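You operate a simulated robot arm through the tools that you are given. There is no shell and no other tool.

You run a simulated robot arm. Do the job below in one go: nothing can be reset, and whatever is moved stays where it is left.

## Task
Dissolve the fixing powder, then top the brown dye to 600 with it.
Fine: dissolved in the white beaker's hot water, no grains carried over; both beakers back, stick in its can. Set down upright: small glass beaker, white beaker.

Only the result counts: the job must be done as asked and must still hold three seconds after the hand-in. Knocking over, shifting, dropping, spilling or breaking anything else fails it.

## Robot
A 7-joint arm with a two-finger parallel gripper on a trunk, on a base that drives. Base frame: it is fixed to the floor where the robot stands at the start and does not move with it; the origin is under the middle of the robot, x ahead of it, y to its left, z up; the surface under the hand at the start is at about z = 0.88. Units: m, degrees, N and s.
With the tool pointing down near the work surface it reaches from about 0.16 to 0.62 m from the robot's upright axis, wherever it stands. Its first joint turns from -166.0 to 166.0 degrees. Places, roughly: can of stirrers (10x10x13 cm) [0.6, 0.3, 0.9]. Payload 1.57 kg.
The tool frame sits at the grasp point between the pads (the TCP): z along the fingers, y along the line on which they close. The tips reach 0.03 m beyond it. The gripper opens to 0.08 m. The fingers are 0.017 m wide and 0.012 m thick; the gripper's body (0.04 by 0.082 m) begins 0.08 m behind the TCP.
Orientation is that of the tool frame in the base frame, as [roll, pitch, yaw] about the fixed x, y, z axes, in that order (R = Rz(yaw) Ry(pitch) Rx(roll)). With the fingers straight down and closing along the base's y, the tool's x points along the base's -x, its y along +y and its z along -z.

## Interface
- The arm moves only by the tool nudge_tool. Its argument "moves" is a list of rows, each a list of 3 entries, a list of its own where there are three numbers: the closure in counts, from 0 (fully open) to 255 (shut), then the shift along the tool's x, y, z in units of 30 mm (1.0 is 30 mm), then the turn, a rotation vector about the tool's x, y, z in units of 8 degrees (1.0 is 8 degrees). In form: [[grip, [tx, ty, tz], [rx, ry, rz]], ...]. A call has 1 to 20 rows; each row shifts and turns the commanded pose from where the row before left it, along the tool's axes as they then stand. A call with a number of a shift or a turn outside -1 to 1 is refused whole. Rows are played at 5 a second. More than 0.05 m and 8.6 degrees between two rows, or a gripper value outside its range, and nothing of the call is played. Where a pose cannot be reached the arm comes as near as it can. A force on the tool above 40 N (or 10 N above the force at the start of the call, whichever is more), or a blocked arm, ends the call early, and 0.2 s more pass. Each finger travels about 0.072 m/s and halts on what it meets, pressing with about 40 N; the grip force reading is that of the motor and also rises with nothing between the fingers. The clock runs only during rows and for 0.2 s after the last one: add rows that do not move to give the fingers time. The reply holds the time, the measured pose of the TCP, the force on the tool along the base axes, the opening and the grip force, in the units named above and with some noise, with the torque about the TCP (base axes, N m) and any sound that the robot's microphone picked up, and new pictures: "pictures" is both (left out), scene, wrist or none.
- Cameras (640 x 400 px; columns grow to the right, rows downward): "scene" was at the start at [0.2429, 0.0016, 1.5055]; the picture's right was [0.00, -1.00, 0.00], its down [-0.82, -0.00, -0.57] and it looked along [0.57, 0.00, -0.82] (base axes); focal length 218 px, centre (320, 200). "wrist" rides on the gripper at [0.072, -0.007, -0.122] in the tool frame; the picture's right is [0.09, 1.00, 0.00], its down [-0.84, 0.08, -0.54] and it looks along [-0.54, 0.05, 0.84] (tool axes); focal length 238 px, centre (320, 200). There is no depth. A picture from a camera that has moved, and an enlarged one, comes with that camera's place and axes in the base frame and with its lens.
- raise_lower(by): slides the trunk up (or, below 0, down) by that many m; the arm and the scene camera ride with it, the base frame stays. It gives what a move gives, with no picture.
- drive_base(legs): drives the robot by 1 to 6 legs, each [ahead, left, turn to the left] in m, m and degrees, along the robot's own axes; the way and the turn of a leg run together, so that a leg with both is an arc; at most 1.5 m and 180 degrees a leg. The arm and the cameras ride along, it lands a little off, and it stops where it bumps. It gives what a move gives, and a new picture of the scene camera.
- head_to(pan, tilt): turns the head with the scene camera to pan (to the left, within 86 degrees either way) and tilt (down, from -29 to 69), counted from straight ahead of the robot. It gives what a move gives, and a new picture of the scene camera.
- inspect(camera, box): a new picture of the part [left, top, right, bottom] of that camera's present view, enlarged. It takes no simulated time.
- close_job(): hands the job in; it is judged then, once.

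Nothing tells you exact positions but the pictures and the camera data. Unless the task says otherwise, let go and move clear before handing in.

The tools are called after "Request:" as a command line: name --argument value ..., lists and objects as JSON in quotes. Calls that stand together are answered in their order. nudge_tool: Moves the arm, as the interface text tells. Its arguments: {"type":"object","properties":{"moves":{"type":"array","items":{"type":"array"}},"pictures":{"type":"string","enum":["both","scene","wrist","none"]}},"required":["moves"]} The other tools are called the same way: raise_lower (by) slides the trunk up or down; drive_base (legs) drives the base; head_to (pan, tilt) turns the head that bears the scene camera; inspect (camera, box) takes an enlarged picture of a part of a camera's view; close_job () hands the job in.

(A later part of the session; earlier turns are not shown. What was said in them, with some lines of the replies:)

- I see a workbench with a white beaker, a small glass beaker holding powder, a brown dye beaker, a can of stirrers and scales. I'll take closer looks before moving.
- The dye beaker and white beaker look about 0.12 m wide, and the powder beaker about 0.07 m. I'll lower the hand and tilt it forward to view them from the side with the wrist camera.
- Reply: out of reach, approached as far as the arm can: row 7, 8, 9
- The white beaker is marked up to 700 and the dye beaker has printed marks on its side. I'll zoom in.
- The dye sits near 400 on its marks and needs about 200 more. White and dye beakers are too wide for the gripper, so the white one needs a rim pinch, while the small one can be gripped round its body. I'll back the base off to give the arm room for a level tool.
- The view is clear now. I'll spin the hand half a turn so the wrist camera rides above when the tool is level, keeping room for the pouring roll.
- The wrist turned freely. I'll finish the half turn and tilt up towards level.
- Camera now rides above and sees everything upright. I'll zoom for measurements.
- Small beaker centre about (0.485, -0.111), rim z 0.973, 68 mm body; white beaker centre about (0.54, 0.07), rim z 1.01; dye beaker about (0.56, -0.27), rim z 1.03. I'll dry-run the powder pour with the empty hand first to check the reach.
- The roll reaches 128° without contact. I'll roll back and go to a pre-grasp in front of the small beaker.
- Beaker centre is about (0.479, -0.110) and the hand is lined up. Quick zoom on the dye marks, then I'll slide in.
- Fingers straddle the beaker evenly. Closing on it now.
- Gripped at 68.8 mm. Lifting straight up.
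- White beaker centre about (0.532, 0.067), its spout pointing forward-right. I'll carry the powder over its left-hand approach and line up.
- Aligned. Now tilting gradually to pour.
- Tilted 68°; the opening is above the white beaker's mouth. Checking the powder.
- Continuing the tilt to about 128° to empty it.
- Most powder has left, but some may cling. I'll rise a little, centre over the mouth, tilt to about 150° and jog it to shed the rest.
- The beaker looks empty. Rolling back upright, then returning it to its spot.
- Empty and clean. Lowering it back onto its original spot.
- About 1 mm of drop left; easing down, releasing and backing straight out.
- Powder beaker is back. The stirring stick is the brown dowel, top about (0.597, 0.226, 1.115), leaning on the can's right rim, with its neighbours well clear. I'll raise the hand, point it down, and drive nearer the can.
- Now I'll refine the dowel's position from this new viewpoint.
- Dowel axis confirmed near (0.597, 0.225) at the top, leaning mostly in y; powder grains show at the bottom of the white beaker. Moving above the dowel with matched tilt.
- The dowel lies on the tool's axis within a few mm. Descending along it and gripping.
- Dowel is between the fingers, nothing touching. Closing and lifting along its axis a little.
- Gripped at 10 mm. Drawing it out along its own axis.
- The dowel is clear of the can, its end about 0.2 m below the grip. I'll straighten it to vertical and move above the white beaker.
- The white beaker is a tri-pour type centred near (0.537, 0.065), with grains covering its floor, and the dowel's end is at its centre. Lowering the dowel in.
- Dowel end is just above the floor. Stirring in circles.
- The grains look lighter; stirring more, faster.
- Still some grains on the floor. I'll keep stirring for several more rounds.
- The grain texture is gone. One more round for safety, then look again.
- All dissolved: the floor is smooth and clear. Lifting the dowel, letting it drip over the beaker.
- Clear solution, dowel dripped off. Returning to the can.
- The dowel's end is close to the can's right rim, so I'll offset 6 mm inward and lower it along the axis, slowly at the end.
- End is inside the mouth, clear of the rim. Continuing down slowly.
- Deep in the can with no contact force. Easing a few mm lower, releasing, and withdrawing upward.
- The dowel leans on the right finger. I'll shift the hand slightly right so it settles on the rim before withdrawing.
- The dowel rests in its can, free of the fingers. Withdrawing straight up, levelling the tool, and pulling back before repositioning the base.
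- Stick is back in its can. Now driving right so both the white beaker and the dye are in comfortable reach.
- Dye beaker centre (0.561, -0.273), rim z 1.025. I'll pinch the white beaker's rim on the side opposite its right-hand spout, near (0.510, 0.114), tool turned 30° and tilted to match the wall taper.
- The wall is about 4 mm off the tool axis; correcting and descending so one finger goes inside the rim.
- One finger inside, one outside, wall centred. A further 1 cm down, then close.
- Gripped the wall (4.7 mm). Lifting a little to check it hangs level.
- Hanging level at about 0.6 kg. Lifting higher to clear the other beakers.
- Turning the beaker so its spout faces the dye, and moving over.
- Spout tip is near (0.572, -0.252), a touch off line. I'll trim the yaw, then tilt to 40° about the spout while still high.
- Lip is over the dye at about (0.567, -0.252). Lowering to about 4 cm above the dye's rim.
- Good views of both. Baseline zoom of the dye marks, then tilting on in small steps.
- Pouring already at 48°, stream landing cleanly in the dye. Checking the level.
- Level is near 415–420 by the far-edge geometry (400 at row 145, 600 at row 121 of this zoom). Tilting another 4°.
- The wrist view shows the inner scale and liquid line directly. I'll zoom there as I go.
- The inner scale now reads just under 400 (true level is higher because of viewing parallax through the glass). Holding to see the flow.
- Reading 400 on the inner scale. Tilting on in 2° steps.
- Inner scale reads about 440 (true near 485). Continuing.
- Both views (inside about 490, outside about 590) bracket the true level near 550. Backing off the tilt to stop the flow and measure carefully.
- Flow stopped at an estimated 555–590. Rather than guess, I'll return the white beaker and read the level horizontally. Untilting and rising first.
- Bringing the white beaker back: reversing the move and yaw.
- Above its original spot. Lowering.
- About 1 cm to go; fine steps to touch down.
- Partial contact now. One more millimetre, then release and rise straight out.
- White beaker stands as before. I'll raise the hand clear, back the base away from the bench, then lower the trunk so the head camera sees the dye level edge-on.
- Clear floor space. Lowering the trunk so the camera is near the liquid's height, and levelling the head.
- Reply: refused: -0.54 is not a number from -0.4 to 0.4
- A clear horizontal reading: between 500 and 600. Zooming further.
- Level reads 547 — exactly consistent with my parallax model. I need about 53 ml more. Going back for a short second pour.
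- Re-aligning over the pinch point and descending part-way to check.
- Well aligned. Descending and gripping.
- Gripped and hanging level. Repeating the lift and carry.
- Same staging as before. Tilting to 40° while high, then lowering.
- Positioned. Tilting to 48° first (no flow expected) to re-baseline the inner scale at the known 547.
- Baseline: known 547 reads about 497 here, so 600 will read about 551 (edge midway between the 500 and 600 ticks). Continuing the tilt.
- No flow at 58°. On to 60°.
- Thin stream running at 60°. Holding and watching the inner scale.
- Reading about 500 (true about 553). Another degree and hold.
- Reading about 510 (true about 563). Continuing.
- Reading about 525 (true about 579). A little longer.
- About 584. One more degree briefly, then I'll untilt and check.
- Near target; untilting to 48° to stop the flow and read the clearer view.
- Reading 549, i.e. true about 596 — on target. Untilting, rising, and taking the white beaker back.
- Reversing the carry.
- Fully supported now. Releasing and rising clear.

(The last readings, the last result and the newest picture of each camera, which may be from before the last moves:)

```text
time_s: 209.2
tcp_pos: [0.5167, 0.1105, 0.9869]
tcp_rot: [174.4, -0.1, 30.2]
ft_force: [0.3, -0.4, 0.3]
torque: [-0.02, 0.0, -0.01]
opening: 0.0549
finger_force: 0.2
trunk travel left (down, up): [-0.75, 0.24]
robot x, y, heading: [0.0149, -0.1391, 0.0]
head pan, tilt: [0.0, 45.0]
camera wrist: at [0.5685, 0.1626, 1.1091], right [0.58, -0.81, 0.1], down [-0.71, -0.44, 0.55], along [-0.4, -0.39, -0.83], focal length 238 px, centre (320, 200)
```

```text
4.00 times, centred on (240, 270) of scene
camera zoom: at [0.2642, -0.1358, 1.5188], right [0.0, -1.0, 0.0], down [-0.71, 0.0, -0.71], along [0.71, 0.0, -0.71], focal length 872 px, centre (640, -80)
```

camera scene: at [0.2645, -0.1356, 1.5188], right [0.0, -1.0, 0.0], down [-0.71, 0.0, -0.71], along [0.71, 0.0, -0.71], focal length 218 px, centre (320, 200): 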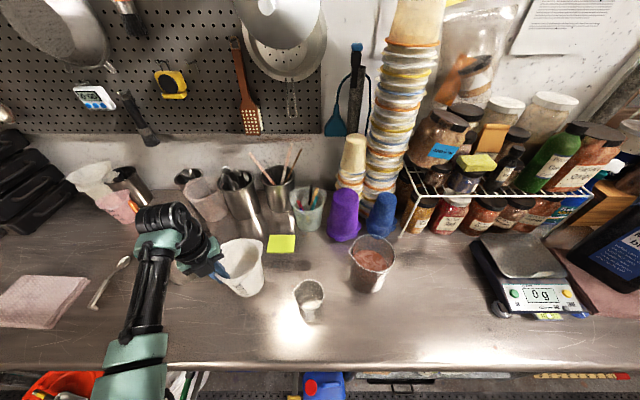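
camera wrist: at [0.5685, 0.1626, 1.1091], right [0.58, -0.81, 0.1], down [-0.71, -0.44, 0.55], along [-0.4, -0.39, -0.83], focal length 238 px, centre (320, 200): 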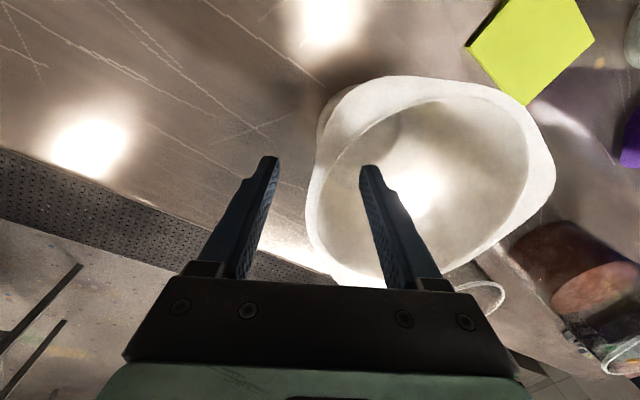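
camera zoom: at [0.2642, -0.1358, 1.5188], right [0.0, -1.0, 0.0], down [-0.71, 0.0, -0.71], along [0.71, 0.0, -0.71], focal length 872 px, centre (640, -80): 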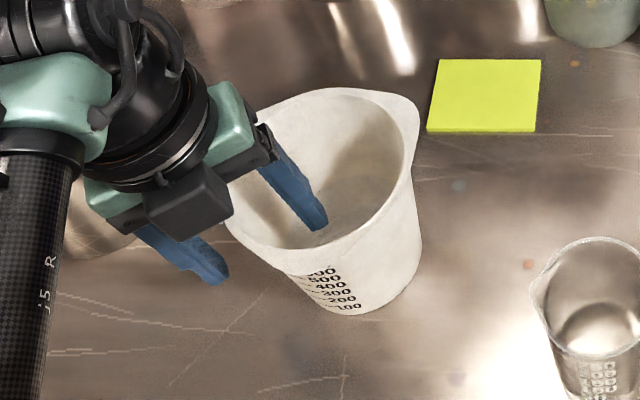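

White beaker stands upright in place. Rising, backing off, and taking the horizontal reading again.

Request:
nudge_tool --moves '[[80, [0, 0, -0.6], [0, 0, 0]], [80, [0, 0, -1], [0, 0, 0]], [80, [0, 0, -1], [0, 0, 0]], [80, [0, 0, -1], [0, 0, 0]], [80, [0, 0, -1], [0, 0, 0]], [80, [0, 0, -1], [0, 0, 0]], [80, [0, 0, -1], [0, 0, 0]], [80, [0, 0, -1], [0, 0, 0]], [80, [0, 0, -1], [0, 0, 0]], [80, [0, 0, -1], [0, 0, 0]], [80, [0, 0, 0], [0, 0, 0]]]' --pictures "none"

Request:
drive_base --legs '[[-0.46, 0, 0]]'

Request:
raise_lower --by -0.3

Request:
raise_lower --by -0.3

Request:
head_to --pan -10 --tilt 3

Request:
inspect --camera "scene" --box '[308, 185, 336, 215]'

Request:
inspect --camera "scene" --box '[110, 140, 350, 240]'

```text
time_s: 211.6
tcp_pos: [0.5028, 0.1366, 1.2723]
tcp_rot: [174.4, 0.1, 30.2]
ft_force: [0.1, 0.2, 0.4]
torque: [0.01, 0.01, -0.02]
opening: 0.055
finger_force: 0.1
trunk travel left (down, up): [-0.75, 0.24]
robot x, y, heading: [0.0099, -0.1387, -0.0]
head pan, tilt: [0.0, 45.0]
```

```text
time_s: 214.4
tcp_pos: [0.0406, 0.1384, 1.2728]
tcp_rot: [174.2, 0.1, 31.1]
ft_force: [0.0, -0.2, 0.8]
torque: [-0.01, 0.0, -0.02]
opening: 0.0551
finger_force: 0.0
trunk travel left (down, up): [-0.75, 0.24]
robot x, y, heading: [-0.4446, -0.1434, 1.0]
head pan, tilt: [0.0, 45.0]
camera scene: at [-0.1947, -0.1364, 1.5189], right [0.02, -1.0, 0.0], down [-0.71, -0.01, -0.71], along [0.71, 0.01, -0.71], focal length 218 px, centre (320, 200)
```

scene: 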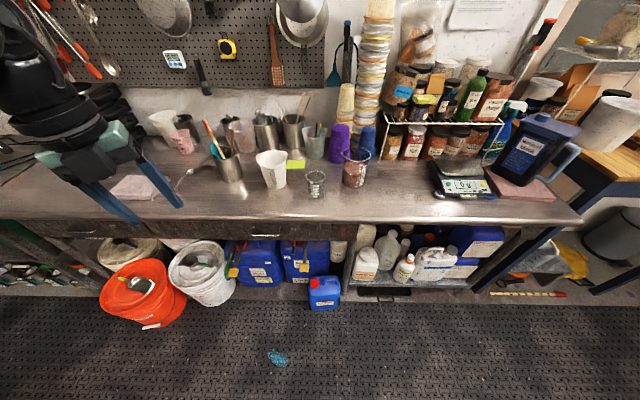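

```text
time_s: 217.4
tcp_pos: [0.0396, 0.1384, 0.973]
tcp_rot: [174.3, 0.2, 31.2]
ft_force: [0.5, 1.0, 0.4]
torque: [0.04, 0.02, -0.01]
opening: 0.0549
finger_force: 0.0
trunk travel left (down, up): [-0.45, 0.54]
robot x, y, heading: [-0.4442, -0.1423, 1.1]
head pan, tilt: [0.0, 45.0]
```

```text
time_s: 220.4
tcp_pos: [0.0411, 0.1388, 0.6719]
tcp_rot: [174.2, 0.0, 31.2]
ft_force: [-0.3, 1.3, 0.3]
torque: [0.0, 0.03, -0.01]
opening: 0.0548
finger_force: 0.0
trunk travel left (down, up): [-0.15, 0.84]
robot x, y, heading: [-0.4486, -0.1427, 1.0]
head pan, tilt: [0.0, 45.0]
```

```text
time_s: 221.4
tcp_pos: [0.0402, 0.1387, 0.6721]
tcp_rot: [174.3, 0.1, 31.2]
ft_force: [-0.6, 0.8, 0.4]
torque: [-0.01, 0.03, 0.03]
opening: 0.0547
finger_force: 0.0
trunk travel left (down, up): [-0.15, 0.84]
robot x, y, heading: [-0.4468, -0.1471, 1.2]
head pan, tilt: [-10.0, 3.0]
camera scene: at [-0.1858, -0.1521, 0.985], right [-0.16, -0.99, 0.0], down [-0.05, 0.01, -1.0], along [0.99, -0.16, -0.05], focal length 218 px, centre (320, 200)
```

scene: 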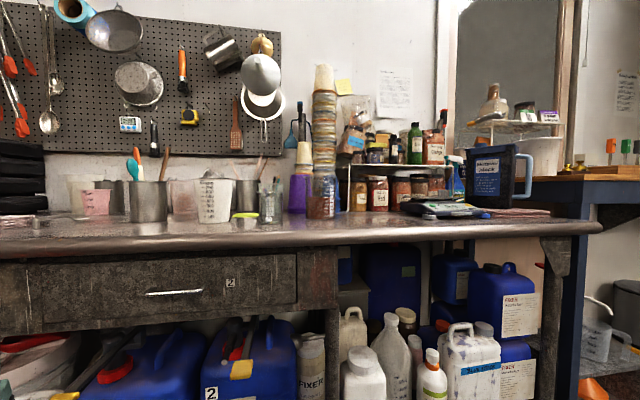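

```text
13.33 times, centred on (322, 200) of scene
camera zoom: at [-0.1858, -0.1521, 0.985], right [-0.16, -0.99, 0.0], down [-0.05, 0.01, -1.0], along [0.99, -0.16, -0.05], focal length 2905 px, centre (293, 200)
```

zoom: 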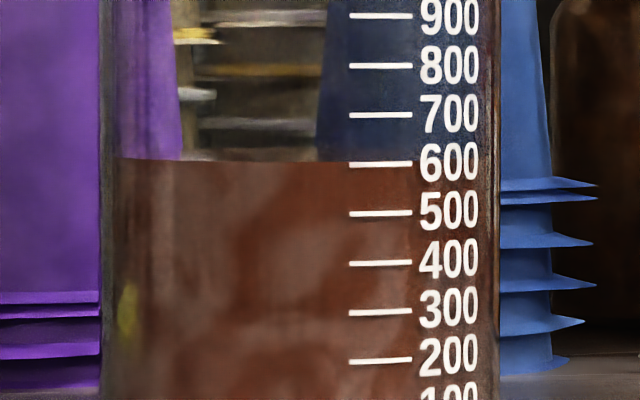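

```text
2.67 times, centred on (230, 190) of scene
camera zoom: at [-0.1858, -0.1521, 0.985], right [-0.16, -0.99, 0.0], down [-0.05, 0.01, -1.0], along [0.99, -0.16, -0.05], focal length 581 px, centre (560, 227)
```

zoom: 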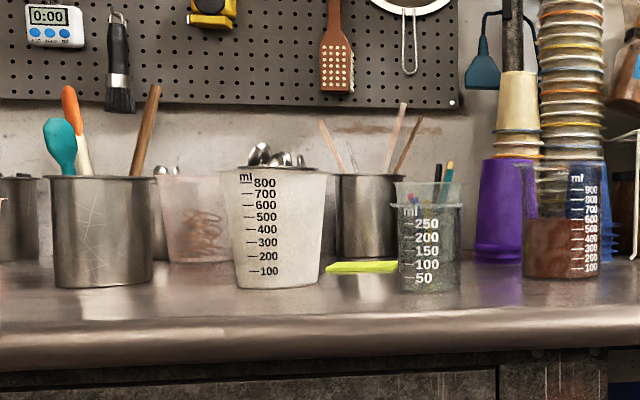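

The dye reads 600 at eye level. The white and small glass beakers stand upright on their spots, the stick is in its can, and the hand is clear of everything, so I'm handing in.

Request:
close_job

```text
The job is handed in.
```

The fixing powder is dissolved and the brown dye is topped up. At eye level it reads 600, within about 5 ml. I handed the job in, but the result hasn't come back yet.

- **Dissolving:** I tipped all the powder into the white beaker's hot water and stirred with the brown dowel. I stopped once the bottom showed no grains.
- **Topping up:** I poured from the white beaker in two goes. After the first I set it down and read the dye edge-on at 547, then poured the rest.
- **Where things are:** The small glass beaker and the white beaker are upright within a few millimetres of where they started. The dowel is back in its can, leaning slightly differently than before.
- **Spills:** I saw none on the bench, and nothing else was knocked or moved.

The robot is parked back from the bench with the trunk lowered and the gripper empty.
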